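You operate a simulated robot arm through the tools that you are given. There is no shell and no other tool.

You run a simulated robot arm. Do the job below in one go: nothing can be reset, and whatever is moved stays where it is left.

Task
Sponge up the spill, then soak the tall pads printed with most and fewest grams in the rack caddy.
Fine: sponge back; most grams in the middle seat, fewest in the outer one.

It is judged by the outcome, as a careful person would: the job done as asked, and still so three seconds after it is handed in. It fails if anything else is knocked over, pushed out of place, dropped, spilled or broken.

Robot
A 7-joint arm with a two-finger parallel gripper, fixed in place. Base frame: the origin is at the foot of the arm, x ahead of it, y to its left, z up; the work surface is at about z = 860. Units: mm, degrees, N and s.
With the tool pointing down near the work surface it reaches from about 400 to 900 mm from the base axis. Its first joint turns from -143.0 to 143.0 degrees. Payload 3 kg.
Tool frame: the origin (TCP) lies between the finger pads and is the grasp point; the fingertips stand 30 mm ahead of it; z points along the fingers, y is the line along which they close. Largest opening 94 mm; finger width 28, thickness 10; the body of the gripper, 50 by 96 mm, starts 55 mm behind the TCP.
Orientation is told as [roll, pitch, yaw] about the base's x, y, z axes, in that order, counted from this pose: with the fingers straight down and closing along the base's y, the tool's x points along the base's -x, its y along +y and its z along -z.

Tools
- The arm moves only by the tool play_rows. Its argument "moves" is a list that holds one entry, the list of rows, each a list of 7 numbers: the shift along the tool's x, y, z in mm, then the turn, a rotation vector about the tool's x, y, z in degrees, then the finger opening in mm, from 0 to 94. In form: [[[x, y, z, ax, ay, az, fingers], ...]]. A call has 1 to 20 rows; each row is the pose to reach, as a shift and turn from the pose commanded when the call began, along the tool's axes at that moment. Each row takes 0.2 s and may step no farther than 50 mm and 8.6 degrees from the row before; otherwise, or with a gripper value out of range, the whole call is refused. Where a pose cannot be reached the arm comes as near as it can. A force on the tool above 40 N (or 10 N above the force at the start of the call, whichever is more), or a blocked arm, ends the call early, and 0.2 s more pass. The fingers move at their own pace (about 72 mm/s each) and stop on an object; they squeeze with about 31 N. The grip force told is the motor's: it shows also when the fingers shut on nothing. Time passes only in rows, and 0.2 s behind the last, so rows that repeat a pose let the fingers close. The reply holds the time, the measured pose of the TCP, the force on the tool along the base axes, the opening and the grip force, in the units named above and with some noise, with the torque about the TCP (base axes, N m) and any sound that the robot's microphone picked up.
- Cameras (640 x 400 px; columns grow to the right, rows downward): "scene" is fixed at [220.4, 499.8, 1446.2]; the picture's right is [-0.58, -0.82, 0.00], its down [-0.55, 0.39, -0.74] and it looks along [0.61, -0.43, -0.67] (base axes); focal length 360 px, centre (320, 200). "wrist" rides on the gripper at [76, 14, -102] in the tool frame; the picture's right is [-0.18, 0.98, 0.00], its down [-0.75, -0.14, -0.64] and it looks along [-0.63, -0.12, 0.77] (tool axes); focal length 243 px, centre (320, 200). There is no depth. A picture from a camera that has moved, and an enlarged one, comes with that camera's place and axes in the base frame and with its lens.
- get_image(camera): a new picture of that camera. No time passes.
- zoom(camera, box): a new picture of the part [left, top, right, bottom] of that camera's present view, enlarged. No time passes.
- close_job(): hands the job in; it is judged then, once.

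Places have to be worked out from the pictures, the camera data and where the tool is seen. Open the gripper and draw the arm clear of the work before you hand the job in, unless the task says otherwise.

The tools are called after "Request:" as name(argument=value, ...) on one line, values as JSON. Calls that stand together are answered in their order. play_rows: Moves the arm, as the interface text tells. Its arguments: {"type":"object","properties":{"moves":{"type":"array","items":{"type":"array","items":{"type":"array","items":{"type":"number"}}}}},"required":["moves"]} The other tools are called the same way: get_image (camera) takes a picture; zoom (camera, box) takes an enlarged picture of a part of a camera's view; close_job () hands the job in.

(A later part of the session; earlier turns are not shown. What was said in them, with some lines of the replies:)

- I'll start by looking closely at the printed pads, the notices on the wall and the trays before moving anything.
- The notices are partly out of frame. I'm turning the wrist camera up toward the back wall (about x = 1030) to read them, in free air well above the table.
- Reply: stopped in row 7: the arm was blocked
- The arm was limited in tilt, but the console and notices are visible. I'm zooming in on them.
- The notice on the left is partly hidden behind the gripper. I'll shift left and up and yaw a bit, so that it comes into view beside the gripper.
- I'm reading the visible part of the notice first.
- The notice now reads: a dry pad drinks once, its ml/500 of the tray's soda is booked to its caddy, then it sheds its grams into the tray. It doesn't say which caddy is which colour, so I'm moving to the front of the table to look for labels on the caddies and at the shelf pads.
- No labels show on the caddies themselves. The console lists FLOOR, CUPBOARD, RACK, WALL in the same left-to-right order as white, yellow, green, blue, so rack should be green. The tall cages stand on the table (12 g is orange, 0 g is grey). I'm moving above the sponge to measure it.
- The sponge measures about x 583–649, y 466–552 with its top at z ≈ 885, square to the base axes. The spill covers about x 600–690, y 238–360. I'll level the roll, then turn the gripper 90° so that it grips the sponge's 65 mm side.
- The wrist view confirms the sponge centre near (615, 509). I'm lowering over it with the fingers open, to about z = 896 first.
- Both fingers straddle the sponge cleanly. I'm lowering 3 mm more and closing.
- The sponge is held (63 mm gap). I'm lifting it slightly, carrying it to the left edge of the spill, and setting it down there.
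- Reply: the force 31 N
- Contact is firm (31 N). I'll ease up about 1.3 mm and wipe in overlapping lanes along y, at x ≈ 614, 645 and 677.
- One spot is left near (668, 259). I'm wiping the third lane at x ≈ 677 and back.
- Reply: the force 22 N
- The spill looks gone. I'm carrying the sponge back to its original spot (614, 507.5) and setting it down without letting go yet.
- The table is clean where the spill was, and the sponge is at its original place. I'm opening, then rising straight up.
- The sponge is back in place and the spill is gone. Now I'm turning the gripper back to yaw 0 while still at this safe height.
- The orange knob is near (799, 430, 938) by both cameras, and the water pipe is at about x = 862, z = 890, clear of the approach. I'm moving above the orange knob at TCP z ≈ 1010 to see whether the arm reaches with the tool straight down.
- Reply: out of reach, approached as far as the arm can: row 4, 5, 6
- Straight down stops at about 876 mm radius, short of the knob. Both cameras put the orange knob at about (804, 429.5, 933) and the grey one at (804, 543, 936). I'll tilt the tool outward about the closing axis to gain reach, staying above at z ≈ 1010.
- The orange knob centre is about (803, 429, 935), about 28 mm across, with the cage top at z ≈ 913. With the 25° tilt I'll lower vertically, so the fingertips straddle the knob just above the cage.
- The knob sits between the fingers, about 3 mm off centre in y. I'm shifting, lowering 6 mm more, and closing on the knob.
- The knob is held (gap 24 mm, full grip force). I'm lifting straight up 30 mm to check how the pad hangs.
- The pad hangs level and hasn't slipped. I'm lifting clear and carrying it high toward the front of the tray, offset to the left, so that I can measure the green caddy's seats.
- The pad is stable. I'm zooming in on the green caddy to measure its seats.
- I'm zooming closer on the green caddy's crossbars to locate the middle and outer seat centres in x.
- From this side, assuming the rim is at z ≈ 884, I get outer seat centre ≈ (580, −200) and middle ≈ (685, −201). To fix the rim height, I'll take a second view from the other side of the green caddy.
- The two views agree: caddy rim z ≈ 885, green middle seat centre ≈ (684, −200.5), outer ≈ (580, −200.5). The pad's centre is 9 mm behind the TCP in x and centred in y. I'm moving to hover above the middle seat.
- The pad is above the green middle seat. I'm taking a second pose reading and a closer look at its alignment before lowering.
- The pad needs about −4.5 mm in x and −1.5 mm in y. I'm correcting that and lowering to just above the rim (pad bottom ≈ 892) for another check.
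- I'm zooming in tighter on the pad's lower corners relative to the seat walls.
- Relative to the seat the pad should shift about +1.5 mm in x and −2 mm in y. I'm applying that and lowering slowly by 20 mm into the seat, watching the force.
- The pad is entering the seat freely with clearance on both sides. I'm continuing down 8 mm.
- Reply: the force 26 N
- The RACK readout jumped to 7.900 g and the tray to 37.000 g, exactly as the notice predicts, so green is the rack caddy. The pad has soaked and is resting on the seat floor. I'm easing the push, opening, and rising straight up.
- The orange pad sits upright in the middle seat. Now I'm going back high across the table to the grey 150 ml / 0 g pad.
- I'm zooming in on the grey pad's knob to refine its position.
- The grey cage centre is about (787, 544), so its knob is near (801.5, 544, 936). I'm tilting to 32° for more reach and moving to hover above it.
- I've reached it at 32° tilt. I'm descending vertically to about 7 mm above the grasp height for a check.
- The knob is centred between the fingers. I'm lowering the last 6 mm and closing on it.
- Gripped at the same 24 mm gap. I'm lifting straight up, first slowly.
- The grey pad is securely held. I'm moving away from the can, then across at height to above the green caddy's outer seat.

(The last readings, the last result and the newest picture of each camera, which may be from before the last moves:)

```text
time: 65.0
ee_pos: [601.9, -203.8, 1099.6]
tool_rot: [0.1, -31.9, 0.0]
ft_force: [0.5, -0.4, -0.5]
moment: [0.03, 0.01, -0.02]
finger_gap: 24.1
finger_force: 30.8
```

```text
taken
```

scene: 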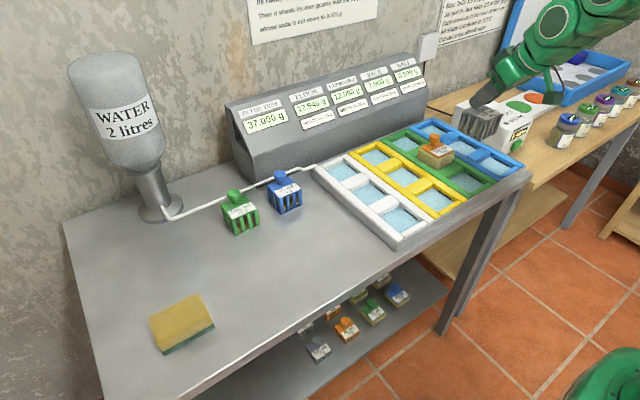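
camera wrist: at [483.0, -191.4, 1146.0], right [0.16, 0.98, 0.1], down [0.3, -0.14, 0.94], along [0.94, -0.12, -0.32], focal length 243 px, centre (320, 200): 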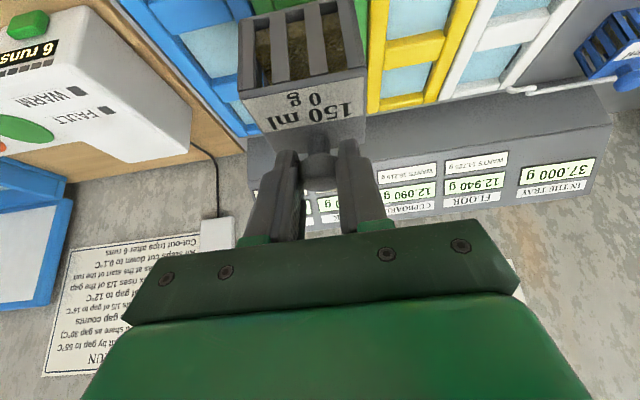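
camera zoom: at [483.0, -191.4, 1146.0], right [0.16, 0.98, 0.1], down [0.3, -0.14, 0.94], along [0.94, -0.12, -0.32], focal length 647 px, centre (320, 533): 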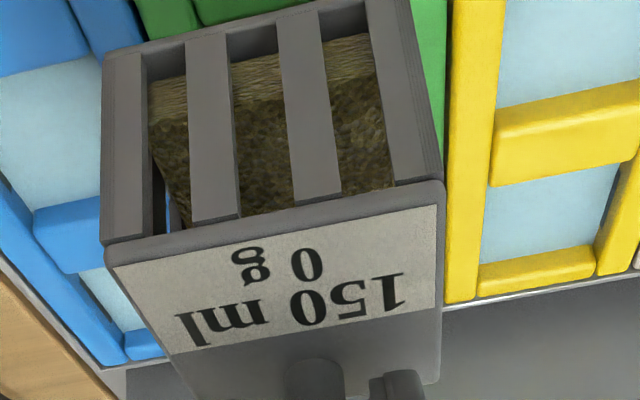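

The grey pad's centre is 8 mm behind the TCP in x. The target TCP over the outer seat is about (588, −201). I'm descending to about 10 mm above the rim.

Request:
play_rows(moves=[[[22, 1, 10, 0, 0, 0, 10], [35, 2, 35, 0, 0, 0, 10], [50, 2.5, 57, 0, 0, 0, 10], [64, 2.5, 77, 0, 0, 0, 10], [73, 2.5, 91, 0, 0, 0, 10], [73, 2.5, 91, 0, 0, 0, 10]]])

Request:
get_image(camera="wrist")

Request:
zoom(camera="wrist", box=[200, 0, 440, 150])

Request:
zoom(camera="scene", box=[420, 130, 520, 210])

```text
time: 66.4
ee_pos: [591.7, -201.2, 981.4]
tool_rot: [0.0, -32.0, -0.2]
ft_force: [-0.5, -0.1, -1.0]
moment: [-0.01, 0.01, 0.02]
finger_gap: 24.2
finger_force: 30.8
```

```text
taken
camera wrist: at [472.2, -188.7, 1028.1], right [0.16, 0.98, 0.1], down [0.3, -0.14, 0.94], along [0.94, -0.12, -0.32], focal length 243 px, centre (320, 200)
```

wrist: 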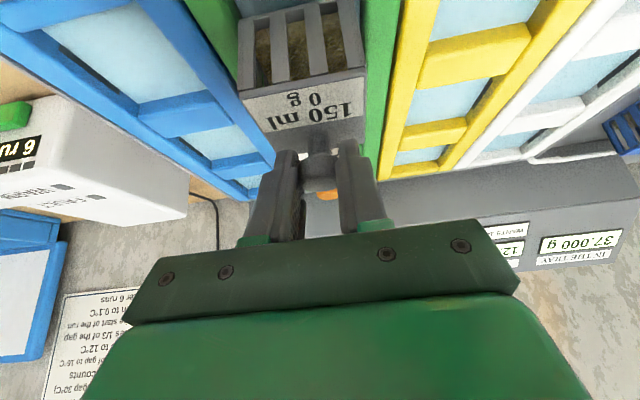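

```text
2.67 times, centred on (320, 75) of wrist
camera zoom: at [472.2, -188.7, 1028.1], right [0.16, 0.98, 0.1], down [0.3, -0.14, 0.94], along [0.94, -0.12, -0.32], focal length 647 px, centre (320, 533)
```

zoom: 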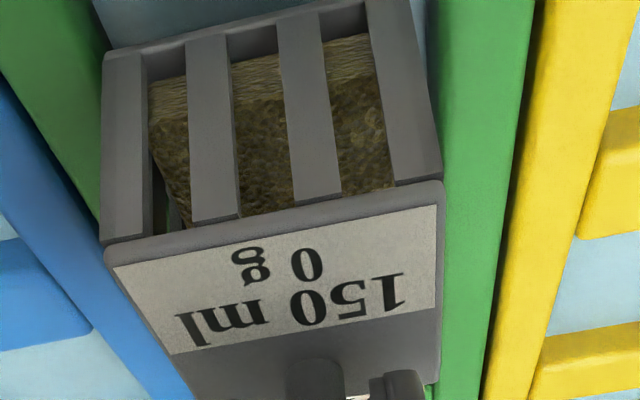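

```text
5.00 times, centred on (470, 170) of scene
camera zoom: at [220.4, 499.8, 1446.2], right [-0.58, -0.82, 0.0], down [-0.55, 0.39, -0.74], along [0.61, -0.43, -0.67], focal length 1798 px, centre (-430, 350)
```

zoom: 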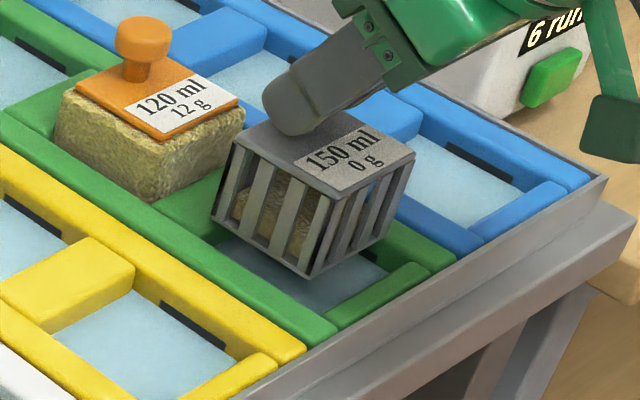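

The pad is centred in y, but sits about 3.5 mm too far toward +x. I'm correcting that and lowering 20 mm slowly into the outer seat.

Request:
play_rows(moves=[[[3, 0, -1.9, 0, 0, 0, 10], [3, 0, -1.9, 0, 0, 0, 10], [5.6, 0, 2.4, 0, 0, 0, 10], [8.3, 0, 6.6, 0, 0, 0, 10], [10.9, 0, 10.8, 0, 0, 0, 10], [13.6, 0, 15.1, 0, 0, 0, 10], [13.6, 0, 15.1, 0, 0, 0, 10]]])

Request:
zoom(camera="wrist", box=[200, 0, 440, 150])

Request:
zoom(camera="scene", box=[420, 130, 520, 210])

```text
time: 68.0
ee_pos: [586.6, -200.6, 962.6]
tool_rot: [0.1, -31.9, -0.1]
ft_force: [0.9, -0.4, 0.0]
moment: [0.04, 0.0, 0.01]
finger_gap: 24.1
finger_force: 30.6
```

```text
2.67 times, centred on (320, 75) of wrist
camera zoom: at [467.6, -188.3, 1008.7], right [0.16, 0.98, 0.1], down [0.3, -0.14, 0.94], along [0.94, -0.12, -0.32], focal length 647 px, centre (320, 533)
```

zoom: 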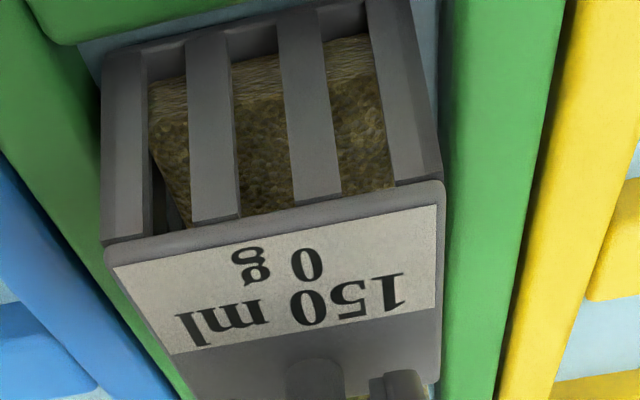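

```text
5.00 times, centred on (470, 170) of scene
camera zoom: at [220.4, 499.8, 1446.2], right [-0.58, -0.82, 0.0], down [-0.55, 0.39, -0.74], along [0.61, -0.43, -0.67], focal length 1798 px, centre (-430, 350)
```

zoom: 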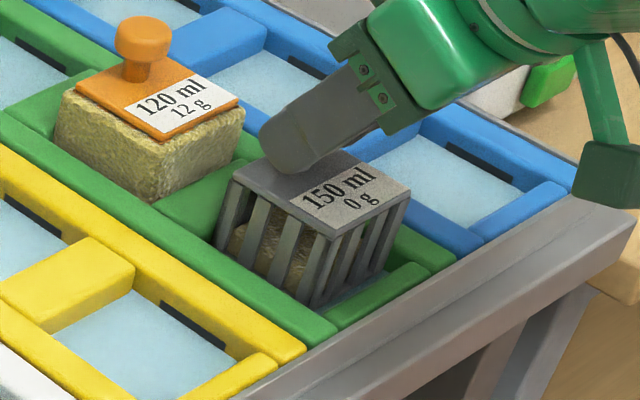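

It's entering cleanly with no contact force. I'm lowering the last 10 mm to the seat floor.

Request:
play_rows(moves=[[[1.3, 0, 2.1, 0, 0, 0, 10], [2.6, 0, 4.2, 0, 0, 0, 10], [4, 0, 6.4, 0, 0, 0, 10], [5, 0, 8, 0, 0, 0, 10], [5, 0, 8, 0, 0, 0, 10]]])

Request:
zoom(camera="scene", box=[225, 50, 435, 160])

Request:
zoom(camera="scene", box=[420, 130, 520, 210])

```text
time: 69.2
ee_pos: [586.3, -200.9, 954.7]
tool_rot: [-0.1, -32.2, -0.1]
ft_force: [0.8, 4.3, 24.6]
moment: [0.08, 0.06, -0.01]
finger_gap: 23.8
finger_force: 31.1
```

```text
3.05 times, centred on (330, 105) of scene
camera zoom: at [220.4, 499.8, 1446.2], right [-0.58, -0.82, 0.0], down [-0.55, 0.39, -0.74], along [0.61, -0.43, -0.67], focal length 1096 px, centre (290, 490)
```

zoom: 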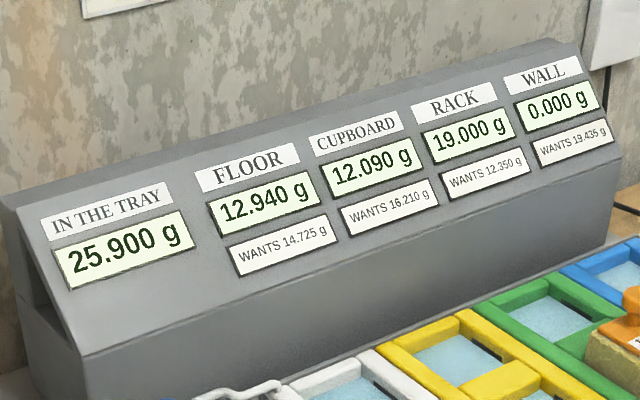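

```text
5.00 times, centred on (470, 170) of scene
camera zoom: at [220.4, 499.8, 1446.2], right [-0.58, -0.82, 0.0], down [-0.55, 0.39, -0.74], along [0.61, -0.43, -0.67], focal length 1798 px, centre (-430, 350)
```

zoom: 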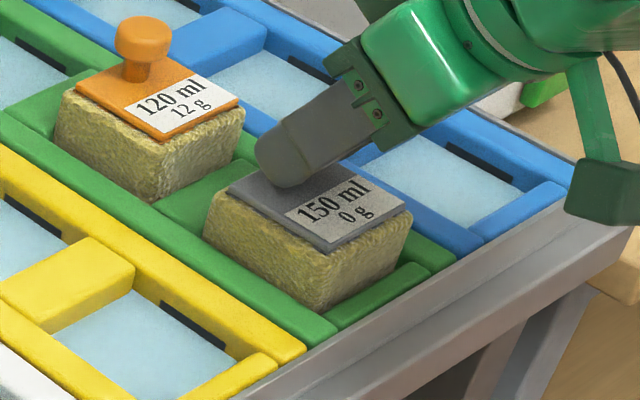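

Soaked: the RACK reads 19.000 g and the pad is down on the seat floor. I'm easing off, opening, and rising straight up well clear.

Request:
play_rows(moves=[[[-0.5, 0, -0.9, 0, 0, 0, 10], [-0.5, 0, -0.9, 0, 0, 0, 30], [-0.5, 0, -0.9, 0, 0, 0, 50], [-0.5, 0, -0.9, 0, 0, 0, 62], [-0.5, 0, -0.9, 0, 0, 0, 62], [-5.3, 0, -8.5, 0, 0, 0, 62], [-15.9, 0, -25.4, 0, 0, 0, 62], [-37, 0, -59, 0, 0, 0, 62], [-58, 0, -93, 0, 0, 0, 62], [-80, 0, -127, 0, 0, 0, 62], [-100, 0, -160, 0, 0, 0, 62]]])

Request:
get_image(camera="scene")

Request:
zoom(camera="scene", box=[400, 110, 540, 210])

Request:
zoom(camera="scene", box=[60, 160, 330, 370])

```text
time: 71.6
ee_pos: [588.6, -199.8, 1140.4]
tool_rot: [0.0, -32.1, -0.1]
ft_force: [0.9, 0.3, -0.7]
moment: [0.0, 0.01, -0.03]
finger_gap: 62.3
finger_force: 0.0
```

```text
taken
```

scene: 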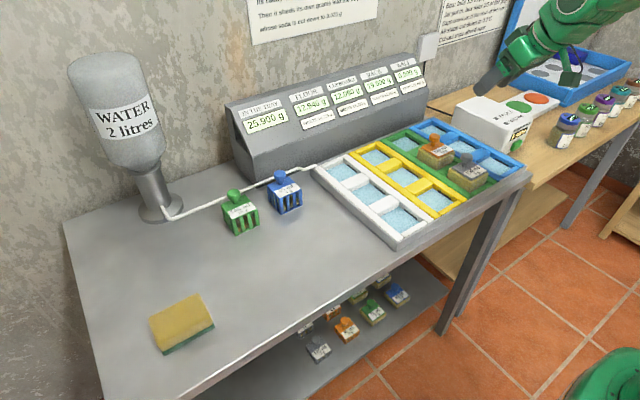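

```text
4.00 times, centred on (470, 160) of scene
camera zoom: at [220.4, 499.8, 1446.2], right [-0.58, -0.82, 0.0], down [-0.55, 0.39, -0.74], along [0.61, -0.43, -0.67], focal length 1438 px, centre (-280, 360)
```

zoom: 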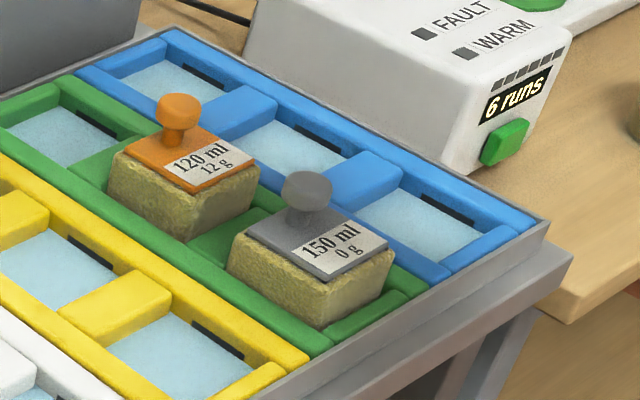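

```text
1.90 times, centred on (195, 265) of scene
camera zoom: at [220.4, 499.8, 1446.2], right [-0.58, -0.82, 0.0], down [-0.55, 0.39, -0.74], along [0.61, -0.43, -0.67], focal length 685 px, centre (558, 76)
```

zoom: 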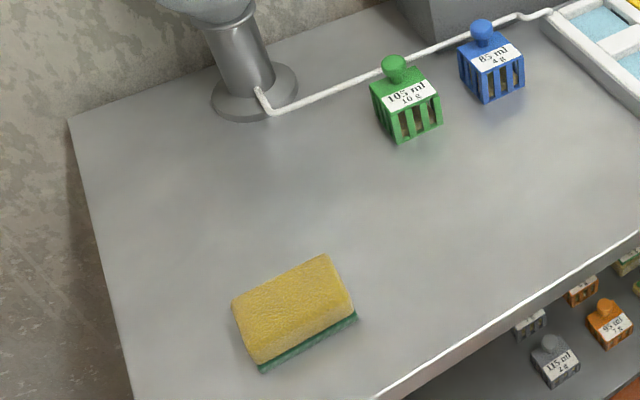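

Both pads sit upright in their seats, the sponge is back, and the table is clean. I'm drawing the arm up and away from the tray before handing in.

Request:
play_rows(moves=[[[-20, 0, -32, 0, 0, 0, 62], [-16, 40, -45, 0, 4, 0, 62], [-10, 82, -58, 0, 8, 0, 62], [-4, 124, -72, 0, 12, 0, 62], [2, 166, -85, 0, 16, 0, 62], [6, 208, -93, 0, 20, 0, 62], [8, 250, -100, 0, 24, 0, 62], [8, 250, -100, 0, 24, 0, 62]]])

Request:
get_image(camera="scene")

Request:
zoom(camera="scene", box=[300, 100, 540, 250])

```text
time: 73.4
ee_pos: [531.1, 50.2, 1224.8]
tool_rot: [-0.1, -8.0, -0.2]
ft_force: [0.4, 0.0, 0.2]
moment: [-0.03, -0.04, -0.02]
finger_gap: 62.0
finger_force: 0.1
```

```text
taken
```

scene: 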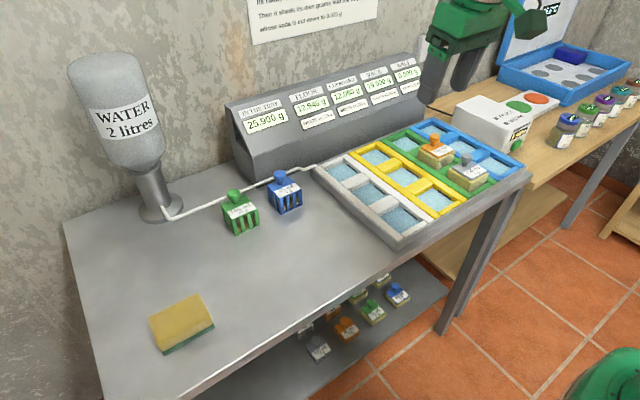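

```text
2.67 times, centred on (420, 175) of scene
camera zoom: at [220.4, 499.8, 1446.2], right [-0.58, -0.82, 0.0], down [-0.55, 0.39, -0.74], along [0.61, -0.43, -0.67], focal length 959 px, centre (53, 267)
```

zoom: 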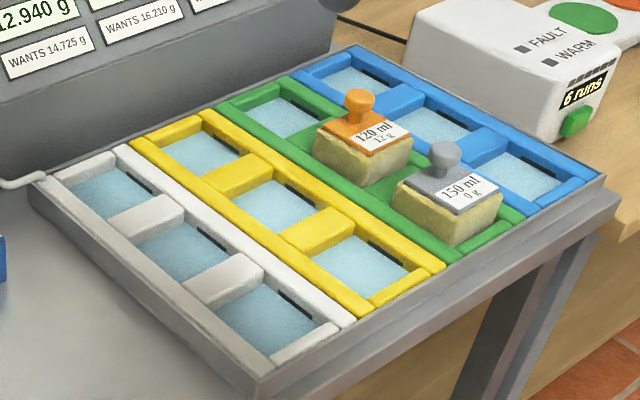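

The spill is wiped up and the sponge is back where it was. The 12 g pad is in the rack caddy's middle seat and the 0 g pad in its outer seat. The gripper is open, the arm is clear, and nothing else has moved, so I'm handing in.

Request:
close_job()

```text
The job is handed in.
```

I wiped up the spill, put the sponge back, and soaked both pads in the rack caddy. The job is handed in. The final pictures show nothing else knocked over or moved.

- **Pads:** the orange 120 ml / 12 g pad (most grams) is in the middle seat. The grey 150 ml / 0 g pad (fewest) is in the outer seat, the one nearest the front edge of the table.
- **Which caddy is the rack:** the caddies have no labels, so I took green from the order on the console (floor, cupboard, rack, wall). The RACK reading changed when the first pad went in, which confirmed it.
- **Readings:** I soaked the 12 g pad first, then the 0 g pad. RACK now shows 19.000 g and the tray 25.900 g.
- **Over the "wants" figure:** RACK is above the 12.350 g printed under it. By the notice's rule, the other order would have booked about 15.4 g, which is also over. Your task gave no soaking order, so I followed the order you listed the pads in.
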